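You operate a simulated robot arm through the tools that you are given. There is no shell and no other tool.

The job below is to be done with a simulated robot arm. You get a single attempt, and the scene is never put back.

Task
Run the diode and earth tests on the second alternator and tag the result.
Fine: selector knob to DIODE, switch on, green test button once; knob to EARTH, button once more; switch off; on the pad goes the tag block of the test that failed, else PASS; leads stay on.

Only the result counts: the job must be done as asked and must still hold three seconds after the hand-in. Knocking over, shifting, dropping, spilling or breaking anything else fails it.

Robot
A 6-joint arm with a two-finger parallel gripper, fixed in place. Base frame: the origin is on the floor under the middle of its stand, x ahead of it, y to its left, z up; the work surface is at about z = 0.8. Units: m, degrees, N and s.
With the tool pointing down near the work surface it reaches from about 0.3 to 0.66 m from the base axis. Its first joint turns from -115.0 to 115.0 degrees. Payload 3.43 kg.
Tool frame: the origin (TCP) lies between the finger pads and is the grasp point; the fingertips stand 0.034 m ahead of it; z points along the fingers, y is the line along which they close. The gripper opens to 0.128 m. The fingers are 0.024 m wide and 0.012 m thick; the gripper's body (0.048 by 0.13 m) begins 0.096 m behind the TCP.
Orientation is told as [roll, pitch, yaw] about the base's x, y, z axes, in that order, counted from this pose: with the fingers straight down and closing along the base's y, the tool's x points along the base's -x, its y along +y and its z along -z.

Tools
- The arm moves only by the tool apply_moves. Its argument "commands" is a list of rows, each an object of numbers (a shift or turn left out is 0, a gripper value left out holds the last): "dx", "dy", "dz": the shift along the base's x, y, z in m; "wx", "wy", "wz": the turn, a rotation vector about the base's x, y, z in degrees; "claw": the finger opening in m, from 0 to 0.128. In form: [{"dx": .., "dy": .., "dz": .., "wx": .., "wy": .., "wz": .., "claw": ..}, ...]. A call has 1 to 20 rows; each row shifts and turns the commanded pose from where the row before left it. A row lasts 0.2 s, in which the tool goes at most 0.05 m and 8.6 degrees; a call with a longer step from one row to the next is refused whole, and so is a gripper value outside its range. Where a pose cannot be reached the arm comes as near as it can. A force on the tool above 40 N (or 10 N above the force at the start of the call, whichever is more), or a blocked arm, ends the call early, and 0.2 s more pass. The fingers move at their own pace (about 0.153 m/s each) and stop on an object; they squeeze with about 30 N. The grip force told is the motor's: it shows also when the fingers shut on nothing. Time passes only in rows, and 0.2 s behind the last, so rows that do not move let the fingers close. It gives the time, the measured TCP pose, the force on the tool (base axes), the opening and the grip force at its end, in the units of the frame above (readings bear some noise), with the torque about the TCP (base axes, N m) and any sound that the robot's microphone picked up.
- Cameras (640 x 400 px; columns grow to the right, rows downward): "scene" is fixed at [0.2211, -0.6508, 1.4393]; the picture's right is [0.88, -0.47, 0.00], its down [-0.39, -0.74, -0.54] and it looks along [0.25, 0.48, -0.84] (base axes); focal length 246 px, centre (320, 200). "wrist" rides on the gripper at [0.076, -0.011, -0.16] in the tool frame; the picture's right is [0.15, 0.99, 0.00], its down [-0.88, 0.13, -0.46] and it looks along [-0.45, 0.07, 0.89] (tool axes); focal length 234 px, centre (320, 200).
- snapshot(camera): a new picture of that camera. The clock stands still meanwhile.
- move_column(by): slides the trunk up (or, below 0, down) by that many m; the arm rides with it, the base frame stays. It gives what a move gives, with no picture.
- point_at(camera, pixels): for up to 12 pixels [column, row] of the newest picture of that camera ("zoom" is the newest enlarged one), the place [x, y, z] in the base frame of the surface seen there, good to about 0.002 m. The clock stands still meanwhile.
- zoom(camera, box): a new picture of the part [left, top, right, bottom] of that camera's present view, enlarged. The clock stands still meanwhile.
- hand_in(): hands the job in; it is judged then, once.

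Open the gripper and draw the arm clear of the work before you hand the job in, unless the task says otherwise.

The tools are called as name(argument=value, ...) on one line, values as JSON. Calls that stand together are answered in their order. apply_moves: Moves the arm, as the interface text tells. Its arguments: {"type":"object","properties":{"commands":{"type":"array","items":{"type":"object","properties":{"dx":{"type":"number"},"dy":{"type":"number"},"dz":{"type":"number"},"wx":{"type":"number"},"wy":{"type":"number"},"wz":{"type":"number"},"claw":{"type":"number"}}}}},"required":["commands"]} The other tools are called the same way: move_column (by) moves the trunk up or down; snapshot (camera) takes a picture; point_at (camera, pixels) gives the place of the surface under pixels of a picture; zoom (camera, box) takes an enlarged picture of a part of a camera's view; hand_in () hands the job in.

At the start:

```text
time: 0.0
tcp_pos: [0.3194, -0.3063, 1.1577]
tcp_rot: [0.0, 0.0, 0.0]
ft_force: [-0.1, -0.1, -0.6]
ft_torque: [-0.01, -0.01, -0.01]
opening: 0.1281
gripper_force: 0.0
trunk travel left (down, up): [-0.875, 0.115]
```

scene: 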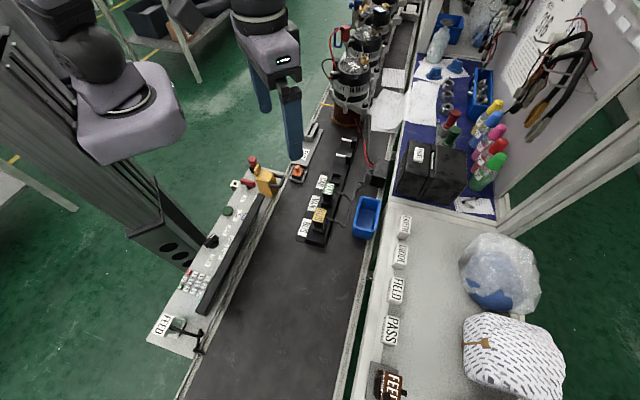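
wrist: 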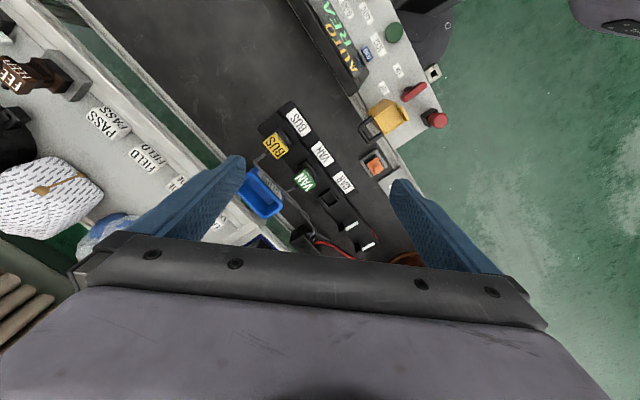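

The first pictures show a test bench with a control panel on the left (around px 165-260, 180-340), tag blocks on the right, and alternators at the top. I zoom in on these parts to read them.

zoom(camera="scene", box=[140, 140, 300, 240])

zoom(camera="scene", box=[140, 230, 300, 360])

zoom(camera="scene", box=[280, 120, 400, 250])

zoom(camera="scene", box=[300, 0, 440, 140])

zoom(camera="scene", box=[360, 200, 480, 400])

zoom(camera="wrist", box=[240, 0, 480, 150])

```text
4.00 times, centred on (220, 190) of scene
```

zoom: 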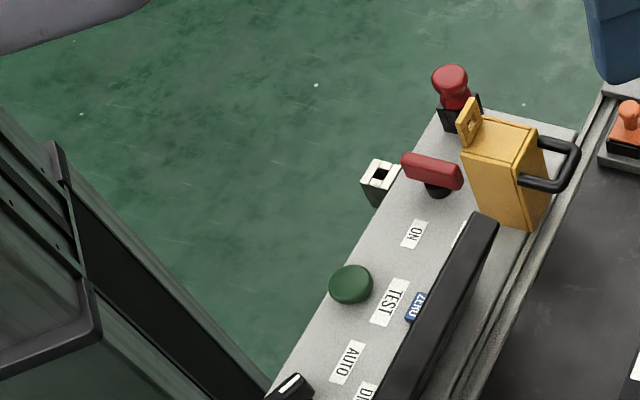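

```text
3.08 times, centred on (220, 295) of scene
```

zoom: 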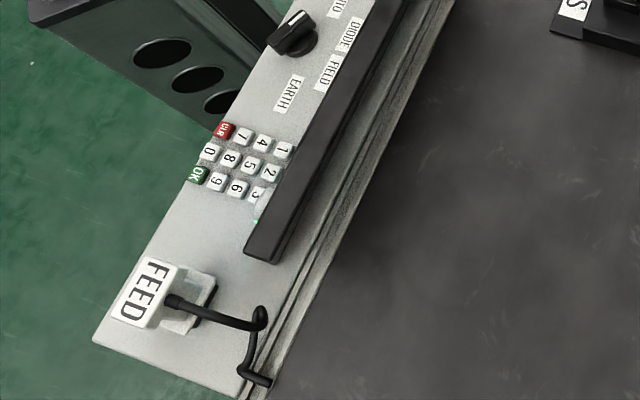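

```text
3.08 times, centred on (340, 185) of scene
```

zoom: 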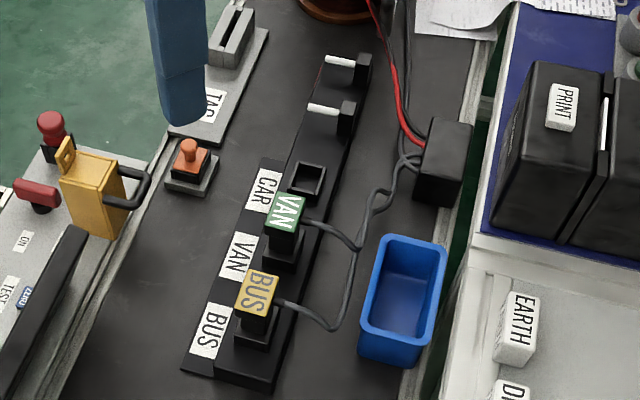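

```text
2.86 times, centred on (370, 70) of scene
```

zoom: 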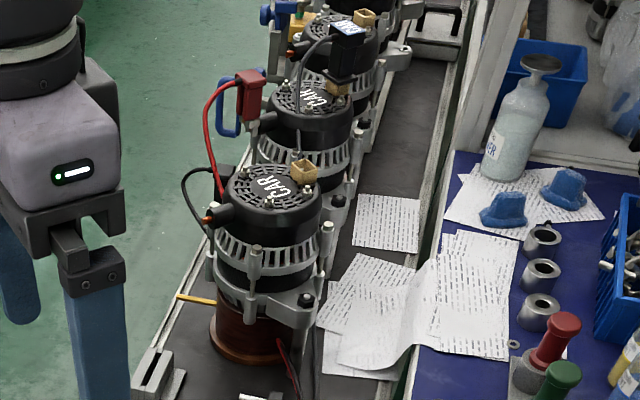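

```text
2.00 times, centred on (420, 300) of scene
```

zoom: 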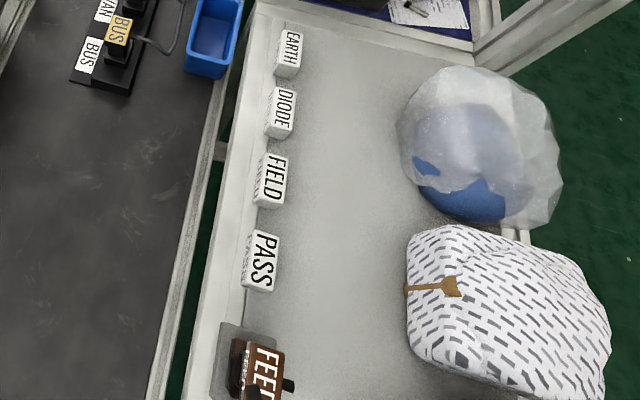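

```text
2.67 times, centred on (360, 75) of wrist
```

zoom: 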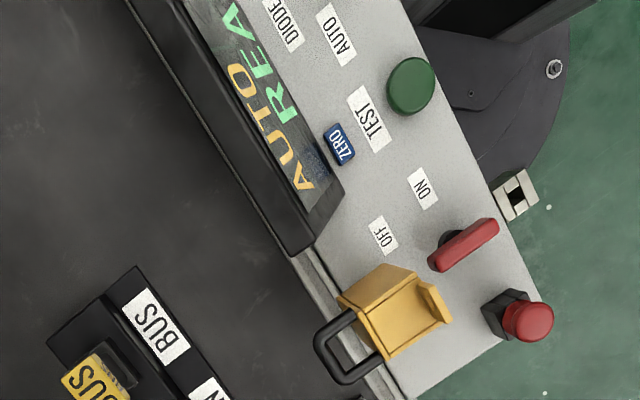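

The panel has ON/OFF, TEST button, ZERO, AUTO/DIODE/FIELD/EARTH labels and a keypad. I look closer at the alternators, the tag pad and the panel.

zoom(camera="scene", box=[320, 0, 420, 62])

zoom(camera="scene", box=[280, 100, 360, 200])

zoom(camera="scene", box=[320, 40, 400, 130])

zoom(camera="scene", box=[190, 190, 270, 270])

zoom(camera="scene", box=[225, 145, 285, 205])

zoom(camera="wrist", box=[220, 90, 420, 270])

```text
6.40 times, centred on (370, 31) of scene
```

zoom: 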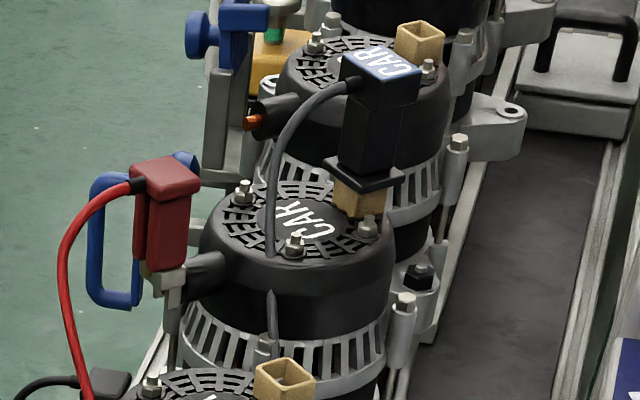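

```text
4.00 times, centred on (320, 150) of scene
```

zoom: 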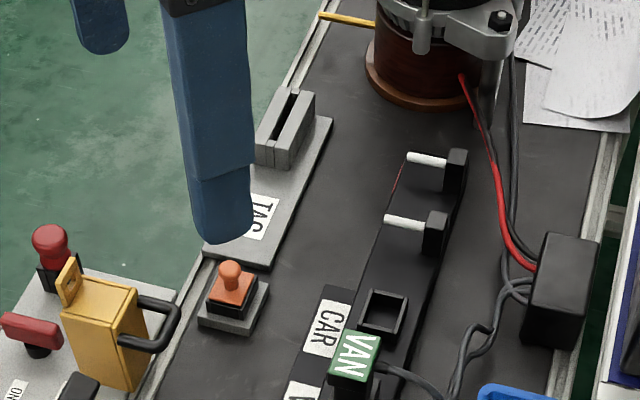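

```text
4.44 times, centred on (360, 85) of scene
```

zoom: 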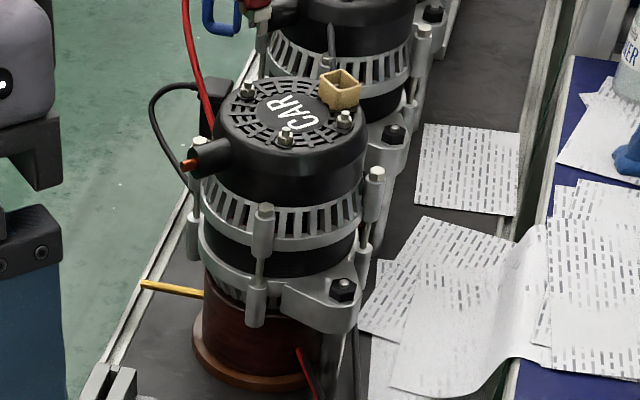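

```text
5.00 times, centred on (230, 230) of scene
```

zoom: 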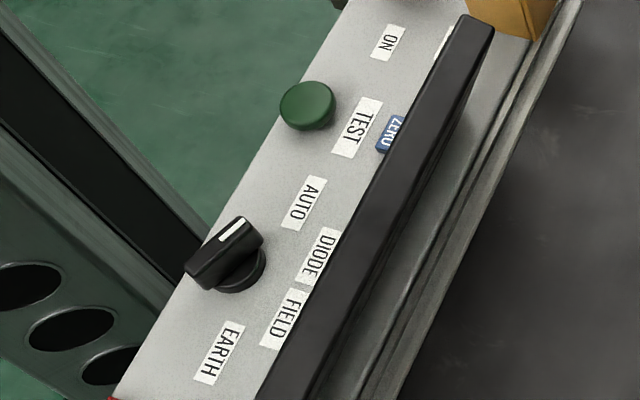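

```text
6.67 times, centred on (255, 175) of scene
```

zoom: 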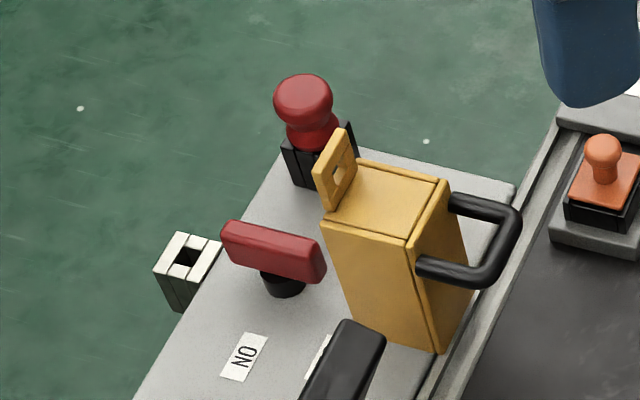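

```text
2.22 times, centred on (320, 180) of wrist
```

zoom: 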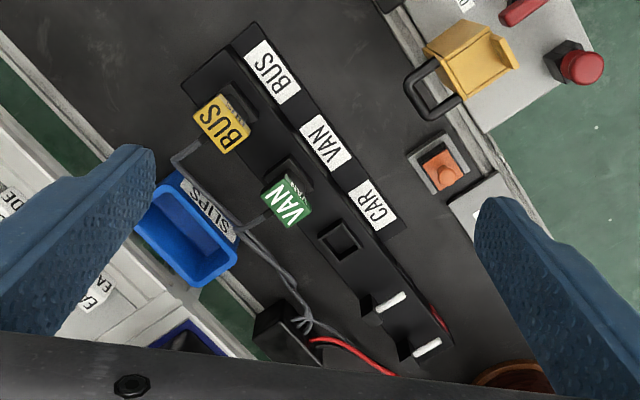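

Now I read the positions of the panel parts, tags and the pad from the scene picture.

snapshot(camera="scene")

point_at(camera="scene", pixels=[[247, 183], [253, 163], [228, 211], [211, 241], [218, 225], [237, 217], [165, 330], [268, 180], [298, 174], [312, 153], [303, 156], [312, 135]])

point_at(camera="scene", pixels=[[404, 223], [400, 254], [395, 290], [390, 330], [388, 380], [390, 345], [351, 70], [366, 38], [335, 40], [318, 215], [328, 192], [366, 215]])

point_at(camera="wrist", pixels=[[394, 32], [413, 92], [436, 120], [402, 115], [367, 55], [398, 70], [384, 88], [340, 40], [350, 80], [365, 120], [377, 167], [362, 3]])

```text
taken
```

scene: 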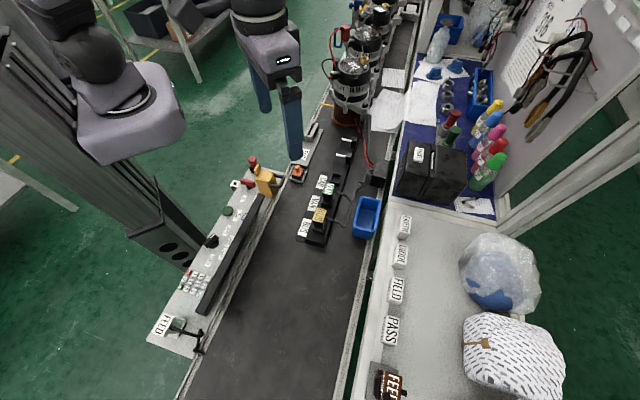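

```text
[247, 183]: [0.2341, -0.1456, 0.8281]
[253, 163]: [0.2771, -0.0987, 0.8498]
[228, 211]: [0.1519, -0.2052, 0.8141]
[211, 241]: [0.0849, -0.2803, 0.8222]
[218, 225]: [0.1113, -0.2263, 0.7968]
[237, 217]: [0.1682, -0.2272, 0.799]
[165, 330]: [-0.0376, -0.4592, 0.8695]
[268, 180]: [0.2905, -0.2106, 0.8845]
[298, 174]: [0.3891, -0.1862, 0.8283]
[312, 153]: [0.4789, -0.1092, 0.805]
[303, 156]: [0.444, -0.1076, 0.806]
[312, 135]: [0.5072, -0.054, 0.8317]
```

```text
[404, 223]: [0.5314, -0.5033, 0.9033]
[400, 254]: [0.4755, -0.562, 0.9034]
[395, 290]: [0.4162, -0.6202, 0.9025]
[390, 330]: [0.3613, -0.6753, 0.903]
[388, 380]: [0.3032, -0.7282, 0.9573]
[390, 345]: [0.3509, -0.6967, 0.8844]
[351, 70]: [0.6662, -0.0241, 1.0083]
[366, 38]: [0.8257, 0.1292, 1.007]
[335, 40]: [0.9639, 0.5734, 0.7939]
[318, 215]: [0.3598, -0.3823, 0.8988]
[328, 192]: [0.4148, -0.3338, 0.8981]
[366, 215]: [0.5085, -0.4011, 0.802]
```

```text
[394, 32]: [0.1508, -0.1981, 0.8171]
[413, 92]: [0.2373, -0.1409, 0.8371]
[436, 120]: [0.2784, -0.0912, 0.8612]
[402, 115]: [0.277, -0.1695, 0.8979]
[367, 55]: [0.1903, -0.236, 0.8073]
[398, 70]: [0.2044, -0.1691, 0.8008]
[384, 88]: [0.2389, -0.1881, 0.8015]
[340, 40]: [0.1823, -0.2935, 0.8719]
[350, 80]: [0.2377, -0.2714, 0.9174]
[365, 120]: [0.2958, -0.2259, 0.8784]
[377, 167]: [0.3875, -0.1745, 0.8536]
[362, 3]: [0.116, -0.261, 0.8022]
```

The panel lies close to the base (knob near [0.085,-0.28], button near [0.151,-0.205], switch near [0.236,-0.143]) and the tags lie at about r=0.73-0.76. I turn the tool by -46° and draw it inward at a safe height to look at the panel with the wrist camera.

apply_moves(commands=[{"dx": -0.016, "dy": 0.011, "dz": -0.008, "wz": -7.67}, {"dx": -0.016, "dy": 0.011, "dz": -0.008, "wz": -7.67}, {"dx": -0.016, "dy": 0.011, "dz": -0.008, "wz": -7.67}, {"dx": -0.016, "dy": 0.011, "dz": -0.008, "wz": -7.67}, {"dx": -0.016, "dy": 0.011, "dz": -0.008, "wz": -7.67}, {"dx": -0.016, "dy": 0.011, "dz": -0.008, "wz": -7.65}, {}])

snapshot(camera="wrist")

snapshot(camera="scene")

```text
time: 1.6
tcp_pos: [0.2227, -0.2399, 1.1104]
tcp_rot: [0.0, 0.0, -46.1]
ft_force: [0.3, -0.6, -0.2]
ft_torque: [0.03, 0.0, -0.02]
opening: 0.1278
gripper_force: 0.0
trunk travel left (down, up): [-0.875, 0.115]
```

```text
taken
```

wrist: 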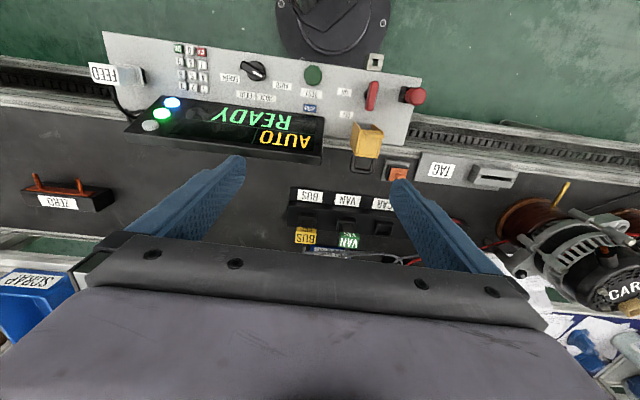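

```text
taken
```

scene: 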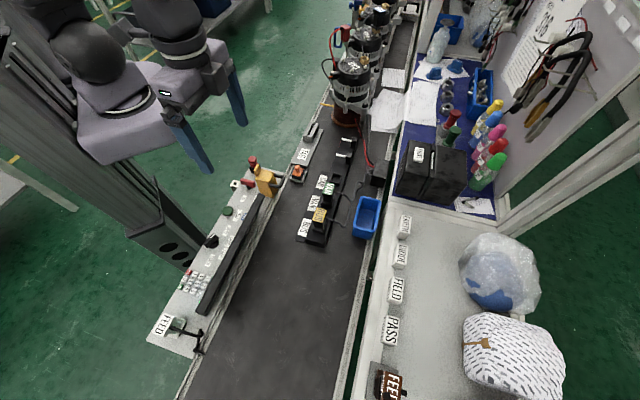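

The wrist view now shows the whole panel (px 100-420, 30-150) with the display reading AUTO READY. I zoom into its parts.

zoom(camera="wrist", box=[300, 50, 440, 150])

zoom(camera="wrist", box=[210, 40, 340, 120])

zoom(camera="wrist", box=[120, 80, 340, 180])

zoom(camera="wrist", box=[380, 130, 540, 220])

zoom(camera="wrist", box=[280, 170, 460, 280])

point_at(camera="wrist", pixels=[[253, 71], [230, 78], [239, 97], [265, 100], [282, 86], [313, 74], [372, 94], [344, 93], [346, 116], [414, 96], [362, 135], [440, 170]])

```text
4.00 times, centred on (370, 100) of wrist
```

zoom: 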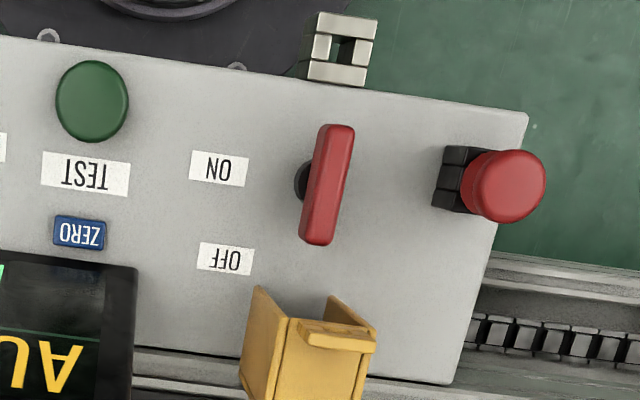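

```text
4.92 times, centred on (275, 80) of wrist
```

zoom: 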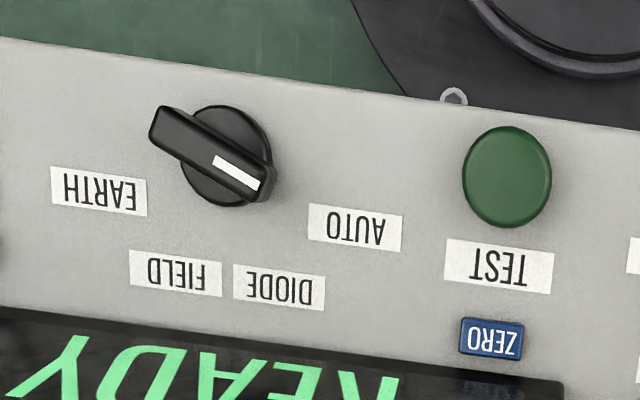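

```text
2.91 times, centred on (230, 130) of wrist
```

zoom: 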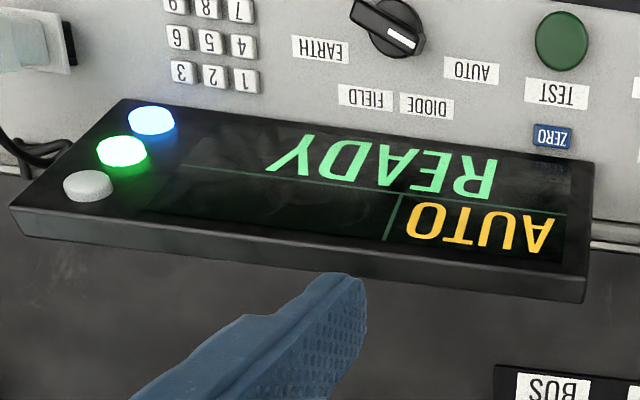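

```text
4.00 times, centred on (460, 175) of wrist
```

zoom: 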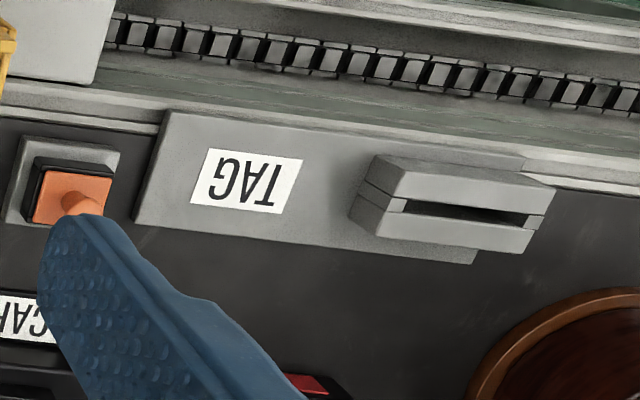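

```text
3.56 times, centred on (370, 225) of wrist
```

zoom: 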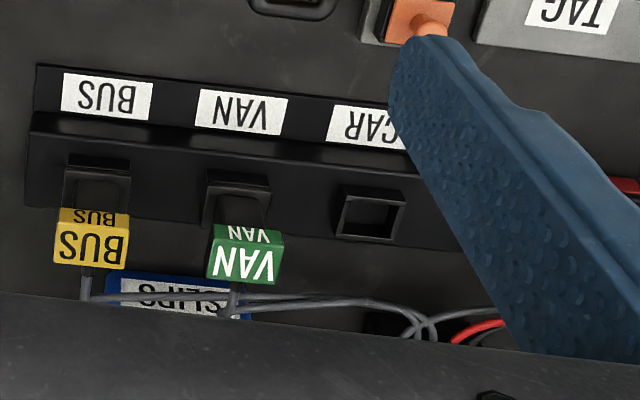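

```text
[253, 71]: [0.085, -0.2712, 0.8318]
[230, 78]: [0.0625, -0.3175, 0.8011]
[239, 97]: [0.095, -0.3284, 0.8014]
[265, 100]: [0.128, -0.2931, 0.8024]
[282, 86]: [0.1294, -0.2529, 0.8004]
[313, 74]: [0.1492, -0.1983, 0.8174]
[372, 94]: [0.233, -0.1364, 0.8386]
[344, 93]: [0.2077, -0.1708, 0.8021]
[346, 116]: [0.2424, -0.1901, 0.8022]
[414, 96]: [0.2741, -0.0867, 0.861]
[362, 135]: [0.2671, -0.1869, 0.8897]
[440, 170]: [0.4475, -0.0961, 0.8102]
```

The selector knob's white mark points to AUTO, and the red handle beside ON/OFF lies across the panel. I measure the knob bar, handle ends, and panel edges precisely.

zoom(camera="wrist", box=[236, 56, 276, 86])

point_at(camera="zoom", pixels=[[200, 130], [250, 155], [300, 190], [350, 220], [400, 250], [330, 200], [350, 110], [280, 270], [230, 230], [420, 170], [150, 60], [500, 330]])

zoom(camera="wrist", box=[352, 72, 392, 118])

point_at(camera="zoom", pixels=[[320, 60], [320, 100], [310, 150], [300, 200], [290, 250], [285, 300], [230, 190], [240, 210], [300, 320], [340, 50], [220, 170], [270, 200]])

point_at(camera="wrist", pixels=[[104, 33], [200, 45], [300, 58], [420, 80], [410, 143], [115, 108], [313, 66], [313, 82], [305, 74], [321, 74], [309, 108], [366, 70]])

```text
13.33 times, centred on (256, 71) of wrist
```

zoom: 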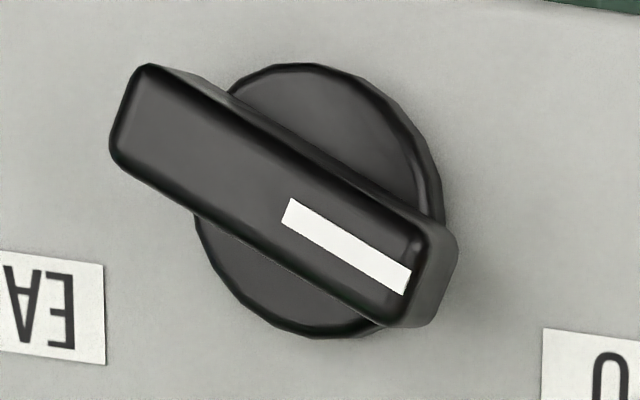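

```text
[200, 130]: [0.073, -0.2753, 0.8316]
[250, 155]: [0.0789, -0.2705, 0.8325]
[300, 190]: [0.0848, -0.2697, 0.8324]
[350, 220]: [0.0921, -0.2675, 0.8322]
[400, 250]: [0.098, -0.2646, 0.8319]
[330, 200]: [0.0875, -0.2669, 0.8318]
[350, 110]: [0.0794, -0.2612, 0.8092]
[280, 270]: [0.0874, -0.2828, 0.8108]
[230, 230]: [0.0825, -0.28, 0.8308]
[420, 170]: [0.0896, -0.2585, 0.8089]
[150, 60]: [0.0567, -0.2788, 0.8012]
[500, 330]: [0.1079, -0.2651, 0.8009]
```

```text
8.70 times, centred on (372, 95) of wrist
```

zoom: 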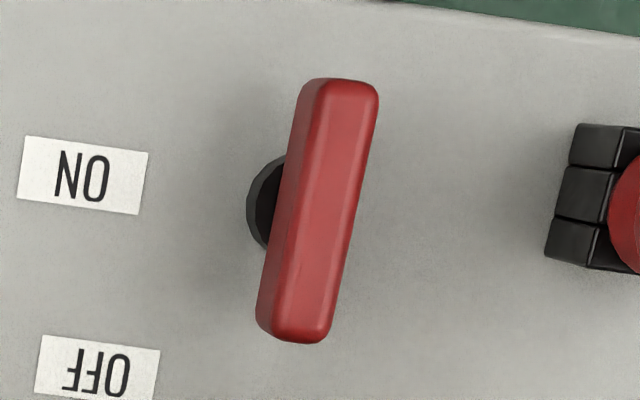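

```text
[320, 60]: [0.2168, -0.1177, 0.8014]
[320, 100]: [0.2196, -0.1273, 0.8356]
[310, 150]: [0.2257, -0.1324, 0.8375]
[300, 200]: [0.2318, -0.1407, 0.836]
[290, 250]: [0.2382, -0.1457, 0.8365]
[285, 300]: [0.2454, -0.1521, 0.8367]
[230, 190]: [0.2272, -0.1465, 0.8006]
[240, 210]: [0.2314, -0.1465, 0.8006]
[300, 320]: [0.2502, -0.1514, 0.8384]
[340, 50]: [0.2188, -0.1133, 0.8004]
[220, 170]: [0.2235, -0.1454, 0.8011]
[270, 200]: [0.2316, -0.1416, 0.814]
```

```text
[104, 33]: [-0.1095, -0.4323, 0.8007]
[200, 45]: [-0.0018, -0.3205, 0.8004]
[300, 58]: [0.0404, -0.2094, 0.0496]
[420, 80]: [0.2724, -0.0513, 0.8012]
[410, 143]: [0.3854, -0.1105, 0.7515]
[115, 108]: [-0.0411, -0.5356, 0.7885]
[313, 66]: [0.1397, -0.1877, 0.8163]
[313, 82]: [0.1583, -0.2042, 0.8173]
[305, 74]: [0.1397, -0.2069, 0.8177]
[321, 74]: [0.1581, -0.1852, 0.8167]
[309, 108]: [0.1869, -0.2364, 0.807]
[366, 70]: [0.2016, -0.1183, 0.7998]
```

The panel's long axis runs at 45° in the base frame, the knob pivot is about (0.0845,-0.272) with its bar at about 22.5°, and the red handle's bar is at about -45°. I move the tool over the knob at a safe height with the fingers set to close across the bar (yaw 22.5), to see whether that place can be reached.

apply_moves(commands=[{"dx": -0.0138, "dy": -0.0032, "wz": 6.86}, {"dx": -0.0138, "dy": -0.0032, "wz": 6.86}, {"dx": -0.0138, "dy": -0.0032, "wz": 6.86}, {"dx": -0.0138, "dy": -0.0032, "wz": 6.86}, {"dx": -0.0138, "dy": -0.0032, "wz": 6.86}, {"dx": -0.0138, "dy": -0.0032, "wz": 6.86}, {"dx": -0.0138, "dy": -0.0032, "wz": 6.86}, {"dx": -0.0138, "dy": -0.0032, "wz": 6.86}, {"dx": -0.0138, "dy": -0.0032, "wz": 6.86}, {"dx": -0.0138, "dy": -0.0032, "wz": 6.86, "claw": 0.05}, {"claw": 0.05}, {"claw": 0.05}])

snapshot(camera="wrist")

snapshot(camera="scene")

```text
time: 4.2
tcp_pos: [0.0848, -0.2742, 1.1125]
tcp_rot: [0.0, 0.0, 22.7]
ft_force: [0.0, 0.7, -0.3]
ft_torque: [-0.01, -0.02, 0.0]
opening: 0.0499
gripper_force: 0.0
trunk travel left (down, up): [-0.875, 0.115]
```

```text
taken
```

wrist: 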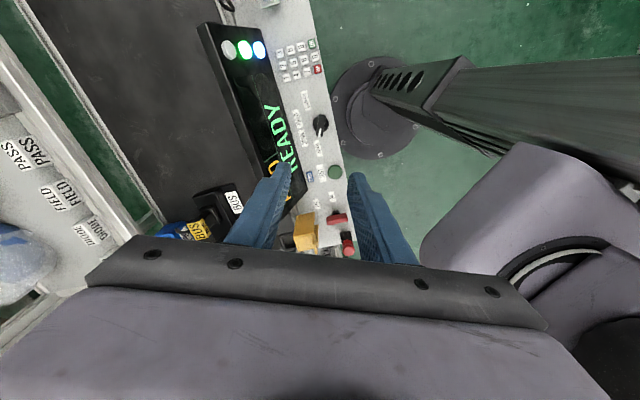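

```text
taken
```

scene: 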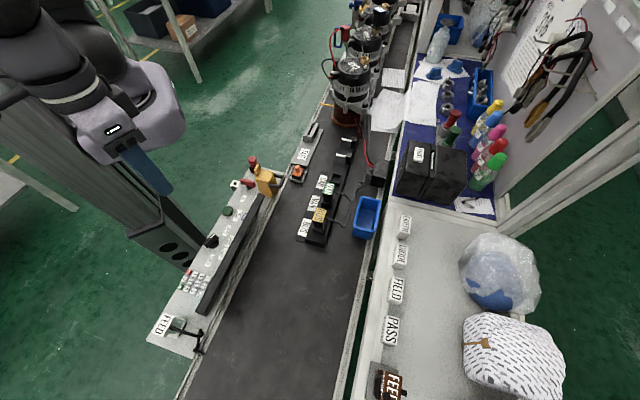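

The pose over the knob was reached fully. Before going down I measure the display's top edges and nearby heights for clearance.

point_at(camera="wrist", pixels=[[199, 26], [240, 24], [265, 40], [290, 115], [300, 175], [225, 100], [245, 150], [262, 190], [240, 60], [270, 80], [320, 122], [322, 140]])

zoom(camera="wrist", box=[190, 10, 350, 250])

zoom(camera="scene", box=[180, 180, 280, 320])

point_at(camera="scene", pixels=[[260, 196], [262, 199], [250, 215], [232, 248], [215, 280], [200, 305], [205, 312], [225, 275], [240, 248], [198, 300], [228, 245], [255, 200]])

```text
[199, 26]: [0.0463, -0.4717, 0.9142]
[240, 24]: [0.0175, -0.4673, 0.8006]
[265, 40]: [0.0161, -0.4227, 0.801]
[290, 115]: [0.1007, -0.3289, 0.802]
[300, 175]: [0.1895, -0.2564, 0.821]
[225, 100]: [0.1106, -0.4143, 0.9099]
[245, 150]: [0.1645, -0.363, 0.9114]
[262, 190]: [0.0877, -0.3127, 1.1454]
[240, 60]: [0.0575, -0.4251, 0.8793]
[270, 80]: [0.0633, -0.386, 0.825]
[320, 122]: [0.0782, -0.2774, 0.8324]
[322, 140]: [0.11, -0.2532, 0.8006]
```

```text
1.67 times, centred on (270, 130) of wrist
```

zoom: 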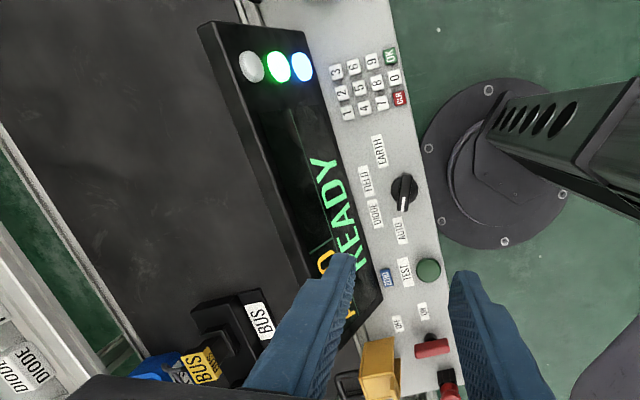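

```text
2.86 times, centred on (230, 250) of scene
```

zoom: 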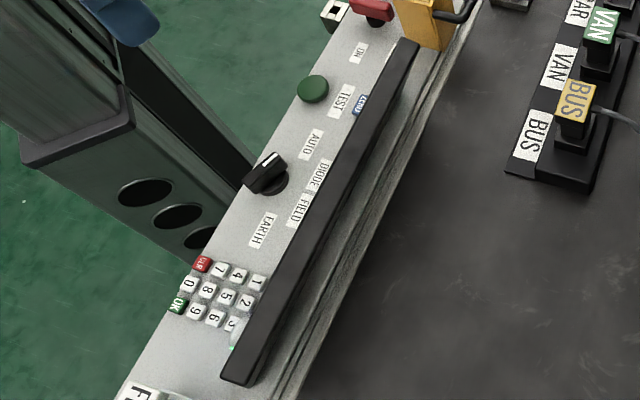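

```text
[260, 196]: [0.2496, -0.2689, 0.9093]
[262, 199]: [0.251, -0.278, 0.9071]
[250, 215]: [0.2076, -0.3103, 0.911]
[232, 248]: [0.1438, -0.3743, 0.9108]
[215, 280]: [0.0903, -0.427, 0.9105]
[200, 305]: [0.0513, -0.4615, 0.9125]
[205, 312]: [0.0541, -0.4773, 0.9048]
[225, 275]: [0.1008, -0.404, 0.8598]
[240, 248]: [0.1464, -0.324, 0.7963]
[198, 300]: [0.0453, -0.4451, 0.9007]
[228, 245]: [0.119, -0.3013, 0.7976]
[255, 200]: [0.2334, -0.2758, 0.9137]
```

The display's top edge (z≈0.912) lies about 0.12 m outward of the knob, so the gripper body clears it. I go down to z≈0.90 above the knob and check the pose.

apply_moves(commands=[{"dz": -0.035, "dy": 0.001}, {"dz": -0.035, "dy": 0.001}, {"dz": -0.035}, {"dz": -0.035}, {"dz": -0.035}, {"dz": -0.03}, {}])

snapshot(camera="wrist")

zoom(camera="scene", box=[160, 180, 260, 280])

```text
time: 5.8
tcp_pos: [0.0843, -0.2701, 0.9056]
tcp_rot: [0.0, 0.0, 22.6]
ft_force: [0.7, 0.7, -0.1]
ft_torque: [0.0, 0.01, 0.01]
opening: 0.05
gripper_force: 0.1
trunk travel left (down, up): [-0.875, 0.115]
```

```text
taken
```

wrist: 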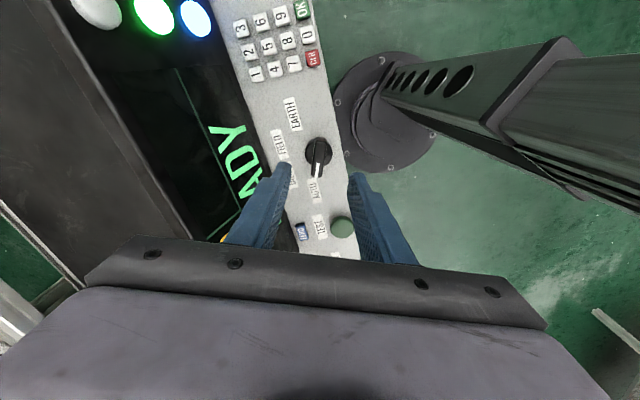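

```text
4.00 times, centred on (210, 230) of scene
```

zoom: 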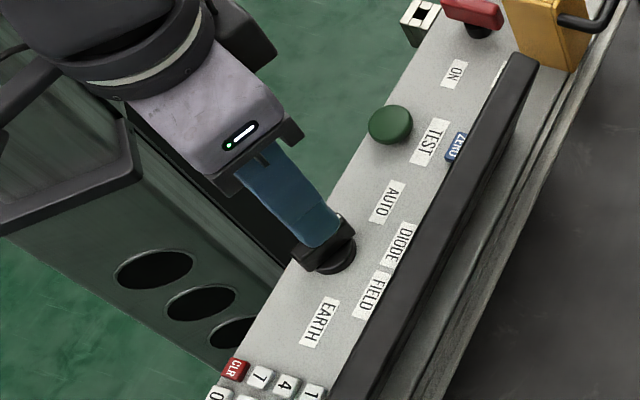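

The knob sits at about (318,155) between the fingers in the wrist view, near the expected (319,162). I zoom to measure the bar centre once more before gripping.

zoom(camera="wrist", box=[288, 125, 352, 190])

point_at(camera="zoom", pixels=[[300, 130], [300, 180], [295, 230], [290, 280], [290, 330], [250, 180], [370, 180], [240, 130], [380, 230], [300, 80], [230, 180], [400, 180]])

```text
6.15 times, centred on (320, 158) of wrist
```

zoom: 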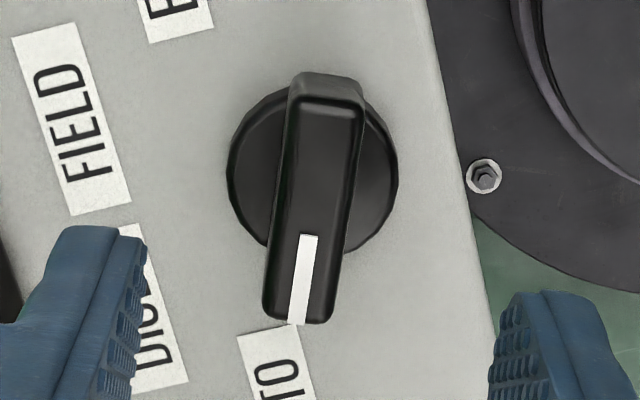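

```text
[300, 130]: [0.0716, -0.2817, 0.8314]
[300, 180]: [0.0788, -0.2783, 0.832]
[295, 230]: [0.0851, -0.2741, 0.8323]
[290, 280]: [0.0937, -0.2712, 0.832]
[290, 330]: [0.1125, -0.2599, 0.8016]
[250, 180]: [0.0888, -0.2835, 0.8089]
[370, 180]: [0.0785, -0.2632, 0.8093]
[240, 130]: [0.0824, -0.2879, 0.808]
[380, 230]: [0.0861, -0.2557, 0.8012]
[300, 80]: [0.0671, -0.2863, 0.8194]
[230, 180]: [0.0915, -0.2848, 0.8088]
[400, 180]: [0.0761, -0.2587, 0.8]
```

The knob's centre is at about (0.083,-0.273); the tool is about 2-3 mm off, so I shift it, lower to z≈0.848 (tips at ≈0.814, above the disc at 0.809) and close on the bar.

apply_moves(commands=[{"dx": -0.002, "dy": -0.003, "dz": -0.02}, {"dz": -0.02}, {"dz": -0.0165}, {}, {"claw": 0.02}, {"claw": 0.0}, {"claw": 0.0}, {"claw": 0.0}])

snapshot(camera="wrist")

zoom(camera="scene", box=[180, 200, 250, 270])

```text
time: 7.6
tcp_pos: [0.0824, -0.2737, 0.8501]
tcp_rot: [0.0, 0.0, 22.6]
ft_force: [1.0, -2.7, -3.8]
ft_torque: [-0.3, 0.41, -0.1]
opening: 0.0129
gripper_force: 45.1
trunk travel left (down, up): [-0.875, 0.115]
```

```text
taken
```

wrist: 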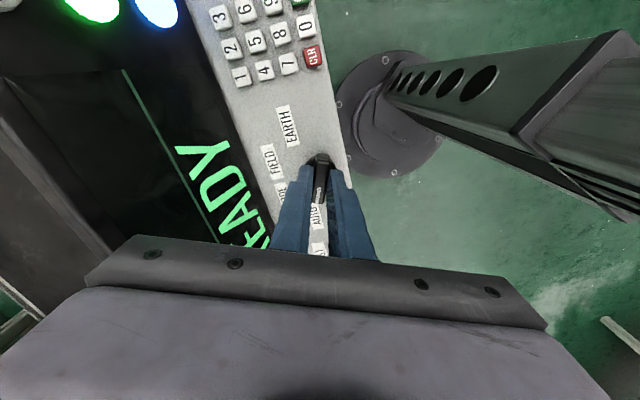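

```text
5.71 times, centred on (215, 235) of scene
```

zoom: 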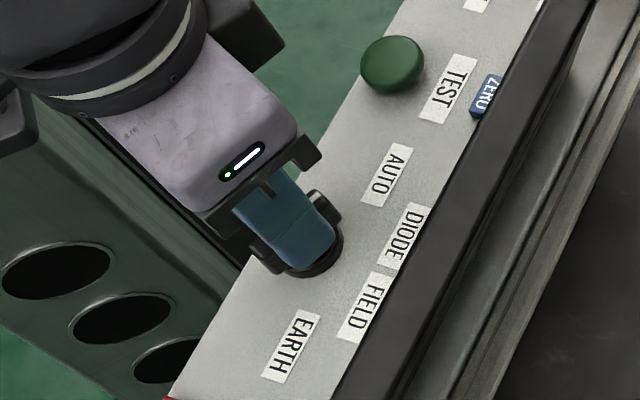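

The fingers hold the bar (opening 0.0129, 45 N). I turn it by -45° toward DIODE.

apply_moves(commands=[{"wz": -6.5}, {"wz": -6.5}, {"wz": -6.5}, {"wz": -6.5}, {"wz": -6.5}, {"wz": -6.5}, {"wz": -6.0}, {}])

snapshot(camera="wrist")

```text
time: 9.4
tcp_pos: [0.0837, -0.2731, 0.8492]
tcp_rot: [0.0, -0.1, -22.5]
ft_force: [-3.3, -1.2, 14.2]
ft_torque: [0.23, 0.58, 0.03]
opening: 0.0129
gripper_force: 45.4
trunk travel left (down, up): [-0.875, 0.115]
```

```text
taken
```

wrist: 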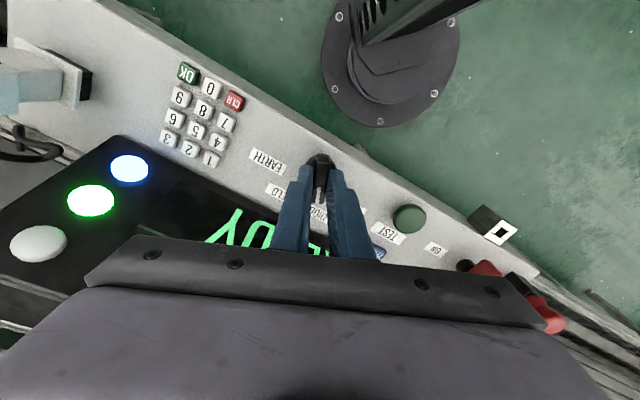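

The tool and knob turned to -22.5°. I open the fingers, rise to clear the knob, and read the display.

apply_moves(commands=[{"claw": 0.05}, {"claw": 0.05}, {"claw": 0.05}, {"dz": 0.03}, {"dz": 0.04}, {"dz": 0.04}, {"dz": 0.04}, {"dz": 0.04}, {"dz": 0.04}, {}])

snapshot(camera="wrist")

```text
time: 11.6
tcp_pos: [0.0822, -0.2765, 1.0799]
tcp_rot: [-0.1, 0.0, -22.4]
ft_force: [-0.3, 0.5, 0.1]
ft_torque: [-0.01, 0.04, 0.01]
opening: 0.0501
gripper_force: 0.0
trunk travel left (down, up): [-0.875, 0.115]
```

```text
taken
```

wrist: 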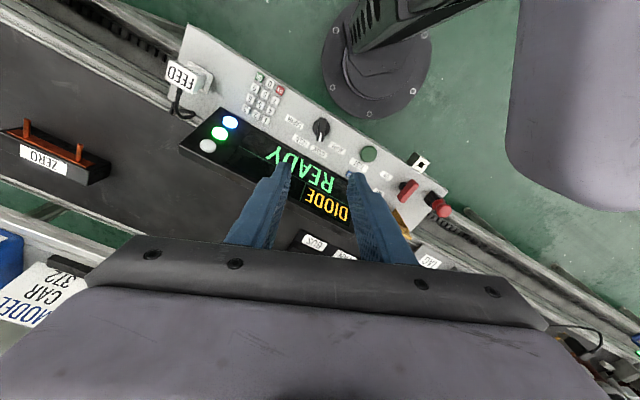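

The display now reads DIODE READY. I zoom in on the display, the knob and the switch.

zoom(camera="wrist", box=[170, 90, 370, 230])

zoom(camera="wrist", box=[350, 140, 460, 240])

zoom(camera="wrist", box=[0, 100, 120, 340])

```text
2.86 times, centred on (270, 160) of wrist
```

zoom: 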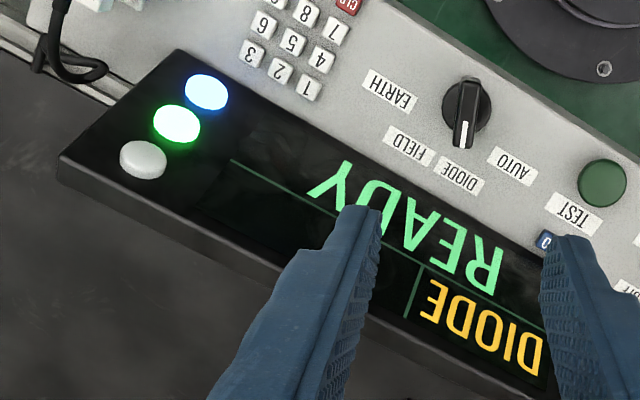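

```text
4.00 times, centred on (405, 190) of wrist
```

zoom: 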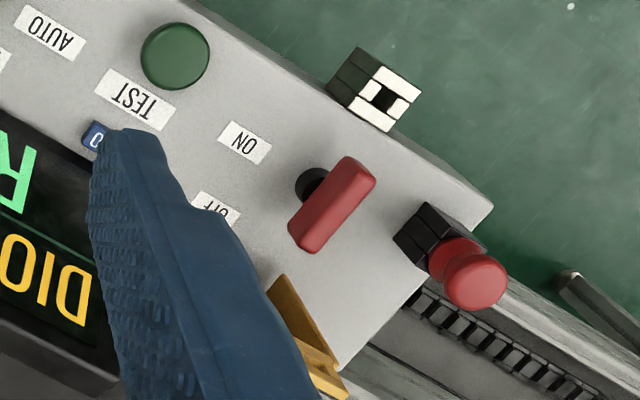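

```text
1.67 times, centred on (60, 220) of wrist
```

zoom: 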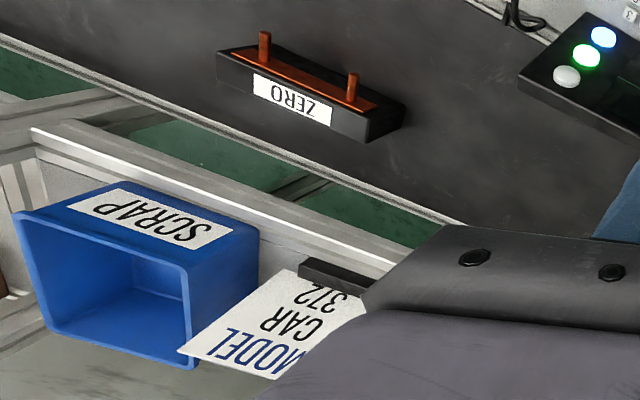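

Knob points at DIODE. Now I go over to the red switch at about (0.233,-0.139), staying high, with yaw -45 so the fingers would close across its bar, and look closely.

apply_moves(commands=[{"dx": 0.0187, "dy": 0.0168, "wz": -2.83}, {"dx": 0.0187, "dy": 0.0168, "wz": -2.83}, {"dx": 0.0187, "dy": 0.0168, "wz": -2.83}, {"dx": 0.0187, "dy": 0.0168, "wz": -2.83}, {"dx": 0.0187, "dy": 0.0168, "wz": -2.83}, {"dx": 0.0187, "dy": 0.0168, "wz": -2.83}, {"dx": 0.0187, "dy": 0.0168, "wz": -2.83}, {"dx": 0.0187, "dy": 0.0168, "wz": -2.79}, {"dz": -0.04}, {"dz": -0.04}, {}])

snapshot(camera="wrist")

snapshot(camera="scene")

```text
time: 14.0
tcp_pos: [0.2383, -0.1449, 1.002]
tcp_rot: [0.1, 0.2, -44.9]
ft_force: [0.0, 0.1, -1.1]
ft_torque: [-0.03, 0.02, 0.01]
opening: 0.0502
gripper_force: 0.0
out of reach, approached as far as the arm can: row 10
trunk travel left (down, up): [-0.875, 0.115]
```

```text
taken
```

wrist: 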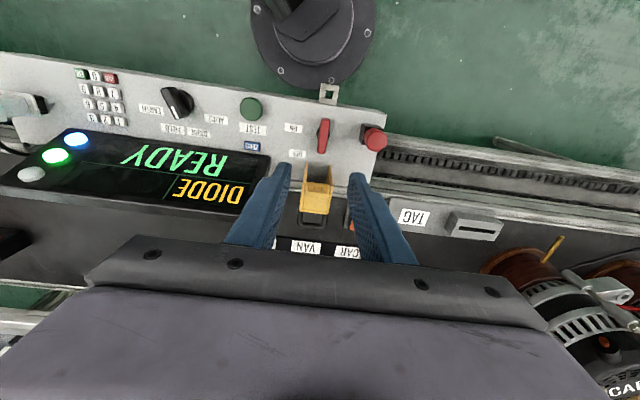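

```text
taken
```

scene: 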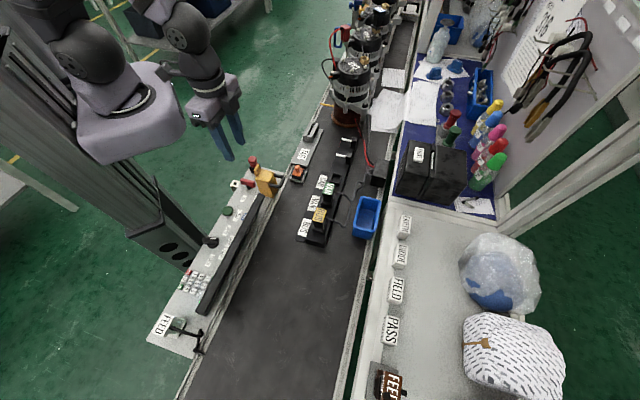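

At the switch (r≈0.27) the arm is at its inner limit, as the reading says "out of reach" in row 10. I raise the trunk by 0.1 m to see whether a higher shoulder frees the near region.

move_column(by=0.1)

```text
time: 15.3
tcp_pos: [0.2392, -0.1456, 1.1032]
tcp_rot: [0.0, 0.2, -45.0]
ft_force: [-0.1, -0.4, 0.5]
ft_torque: [0.01, 0.04, -0.01]
opening: 0.05
gripper_force: 0.1
trunk travel left (down, up): [-0.975, 0.015]
```

Now I go back down by 0.1 m with small steps inward, to see whether the tool can get nearer.

apply_moves(commands=[{"dz": -0.035}, {"dz": -0.035}, {"dz": -0.03}, {"dx": -0.005, "dy": 0.005}, {"dx": -0.002, "dy": 0.002}, {}])

```text
time: 16.7
tcp_pos: [0.2424, -0.1467, 1.002]
tcp_rot: [0.1, 0.3, -44.8]
ft_force: [-0.8, -0.9, 0.1]
ft_torque: [0.0, -0.05, -0.01]
opening: 0.0498
gripper_force: 0.1
out of reach, approached as far as the arm can: row 1, 4
trunk travel left (down, up): [-0.975, 0.015]
```

Raising did not help (r≈0.283). I look at the arm's configuration in the scene picture before choosing another way.

snapshot(camera="scene")

snapshot(camera="wrist")

zoom(camera="wrist", box=[280, 90, 400, 200])

```text
taken
```

scene: 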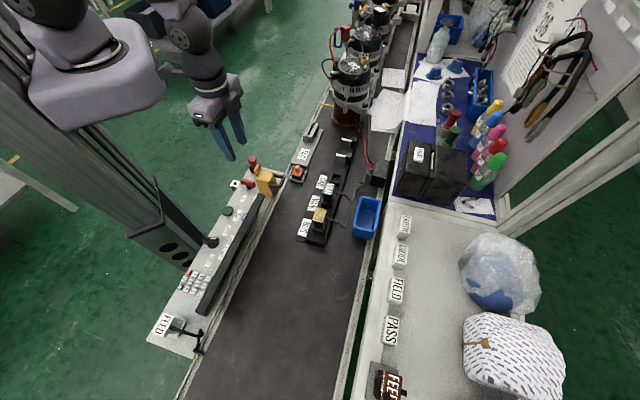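

```text
taken
```

wrist: 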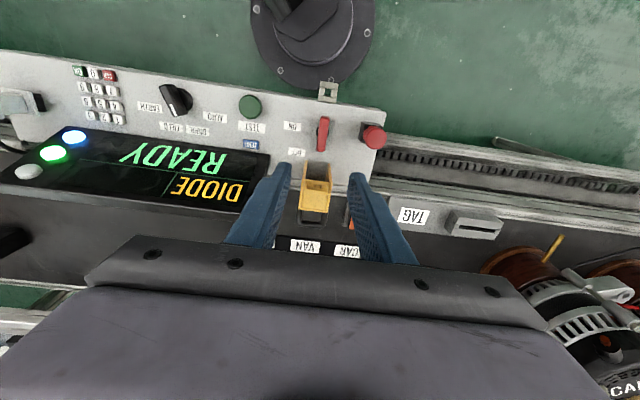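

```text
3.64 times, centred on (340, 145) of wrist
```

zoom: 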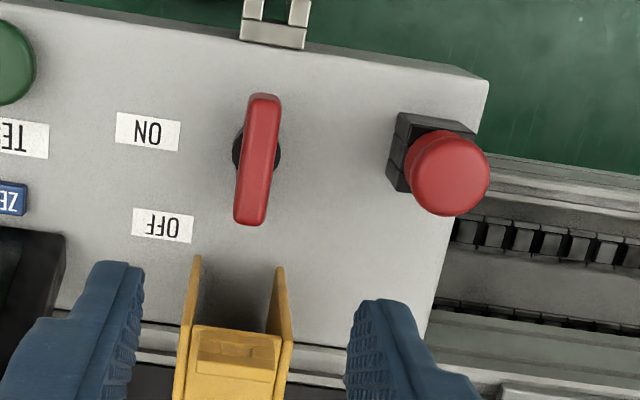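

I measure the handle and the yellow bracket exactly from this closer view.

point_at(camera="zoom", pixels=[[264, 100], [260, 130], [257, 157], [253, 185], [250, 215], [238, 150], [279, 150], [196, 262], [280, 272], [180, 380], [230, 345], [408, 150]])

point_at(camera="wrist", pixels=[[305, 168], [331, 170], [318, 188], [315, 205], [315, 218], [374, 137], [365, 130], [328, 90], [250, 106], [175, 100], [412, 216], [470, 225]])

```text
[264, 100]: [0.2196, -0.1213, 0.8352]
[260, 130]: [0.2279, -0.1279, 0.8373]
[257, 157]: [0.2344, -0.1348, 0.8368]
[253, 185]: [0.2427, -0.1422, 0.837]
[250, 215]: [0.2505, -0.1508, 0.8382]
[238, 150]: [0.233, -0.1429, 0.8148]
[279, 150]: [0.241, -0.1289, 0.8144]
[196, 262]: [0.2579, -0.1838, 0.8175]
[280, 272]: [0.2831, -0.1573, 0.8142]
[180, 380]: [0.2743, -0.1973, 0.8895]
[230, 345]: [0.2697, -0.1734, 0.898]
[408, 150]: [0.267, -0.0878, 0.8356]
```

```text
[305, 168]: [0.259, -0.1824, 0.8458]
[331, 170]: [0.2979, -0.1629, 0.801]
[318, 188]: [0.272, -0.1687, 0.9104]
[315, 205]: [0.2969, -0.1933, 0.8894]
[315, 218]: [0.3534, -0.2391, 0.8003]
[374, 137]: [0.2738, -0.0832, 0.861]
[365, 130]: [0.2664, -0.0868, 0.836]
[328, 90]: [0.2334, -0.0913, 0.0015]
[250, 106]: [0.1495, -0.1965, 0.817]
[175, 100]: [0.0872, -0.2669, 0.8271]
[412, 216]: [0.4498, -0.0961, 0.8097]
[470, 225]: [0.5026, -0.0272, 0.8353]
```

The switch pivot is at about (0.2365,-0.1365) with its bar along the outward direction (-45°), and the yellow bracket begins 0.047 m further out. Lower trunk seems to free the near region a bit, so I raise the tool 0.2 m (moving a little outward) and then lower the trunk by 0.2 m.

apply_moves(commands=[{"dx": 0.01, "dy": 0.0, "dz": 0.04, "claw": 0.0}, {"dx": 0.01, "dy": 0.0, "dz": 0.04}, {"dz": 0.04}, {"dz": 0.04}, {"dz": 0.04}, {}])

move_column(by=-0.2)

```text
time: 18.1
tcp_pos: [0.2605, -0.1442, 1.2012]
tcp_rot: [-0.1, 0.1, -45.0]
ft_force: [0.6, 0.3, -0.4]
ft_torque: [0.04, 0.01, -0.01]
opening: 0.0
gripper_force: 30.1
trunk travel left (down, up): [-0.975, 0.015]
```

```text
time: 20.3
tcp_pos: [0.2611, -0.1441, 1.002]
tcp_rot: [0.0, 0.3, -45.0]
ft_force: [-0.6, 0.0, -0.7]
ft_torque: [0.02, -0.01, -0.02]
opening: 0.0001
gripper_force: 29.6
trunk travel left (down, up): [-0.775, 0.215]
```

The tool is now at (0.261,-0.144,1.002) with closed fingers. I go to the start point for pushing the bar's outer end, (0.262,-0.128), between the bar and the e-stop, and go down to z=0.90 to check.

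apply_moves(commands=[{"dx": 0.0009, "dy": 0.0161}, {"dz": -0.035}, {"dz": -0.035}, {"dz": -0.032}, {}])

snapshot(camera="wrist")

zoom(camera="scene", box=[200, 120, 310, 220])

```text
time: 21.5
tcp_pos: [0.2592, -0.1283, 0.9002]
tcp_rot: [0.0, 0.1, -45.0]
ft_force: [0.2, 0.1, 0.7]
ft_torque: [0.0, -0.02, 0.01]
opening: 0.0001
gripper_force: 30.1
trunk travel left (down, up): [-0.775, 0.215]
```

```text
taken
```

wrist: 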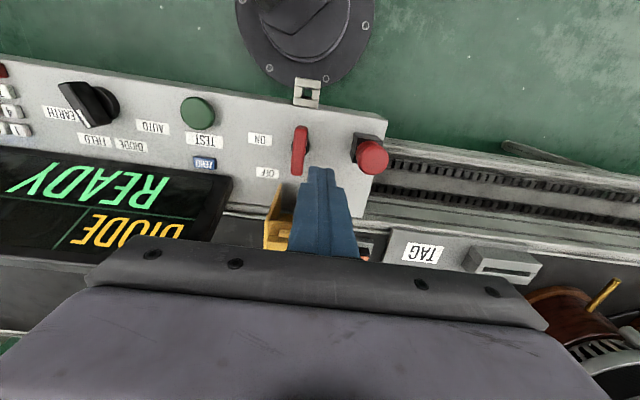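

```text
4.00 times, centred on (255, 170) of scene
```

zoom: 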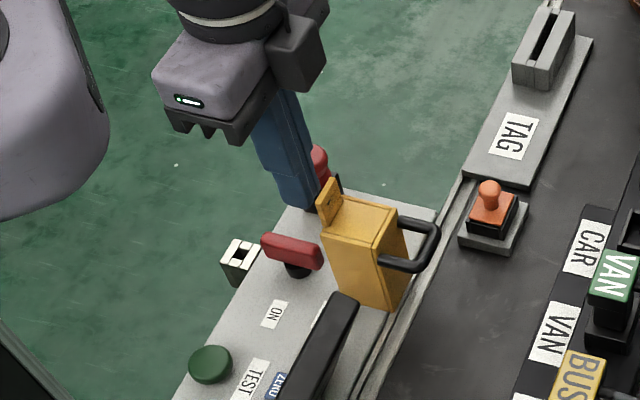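

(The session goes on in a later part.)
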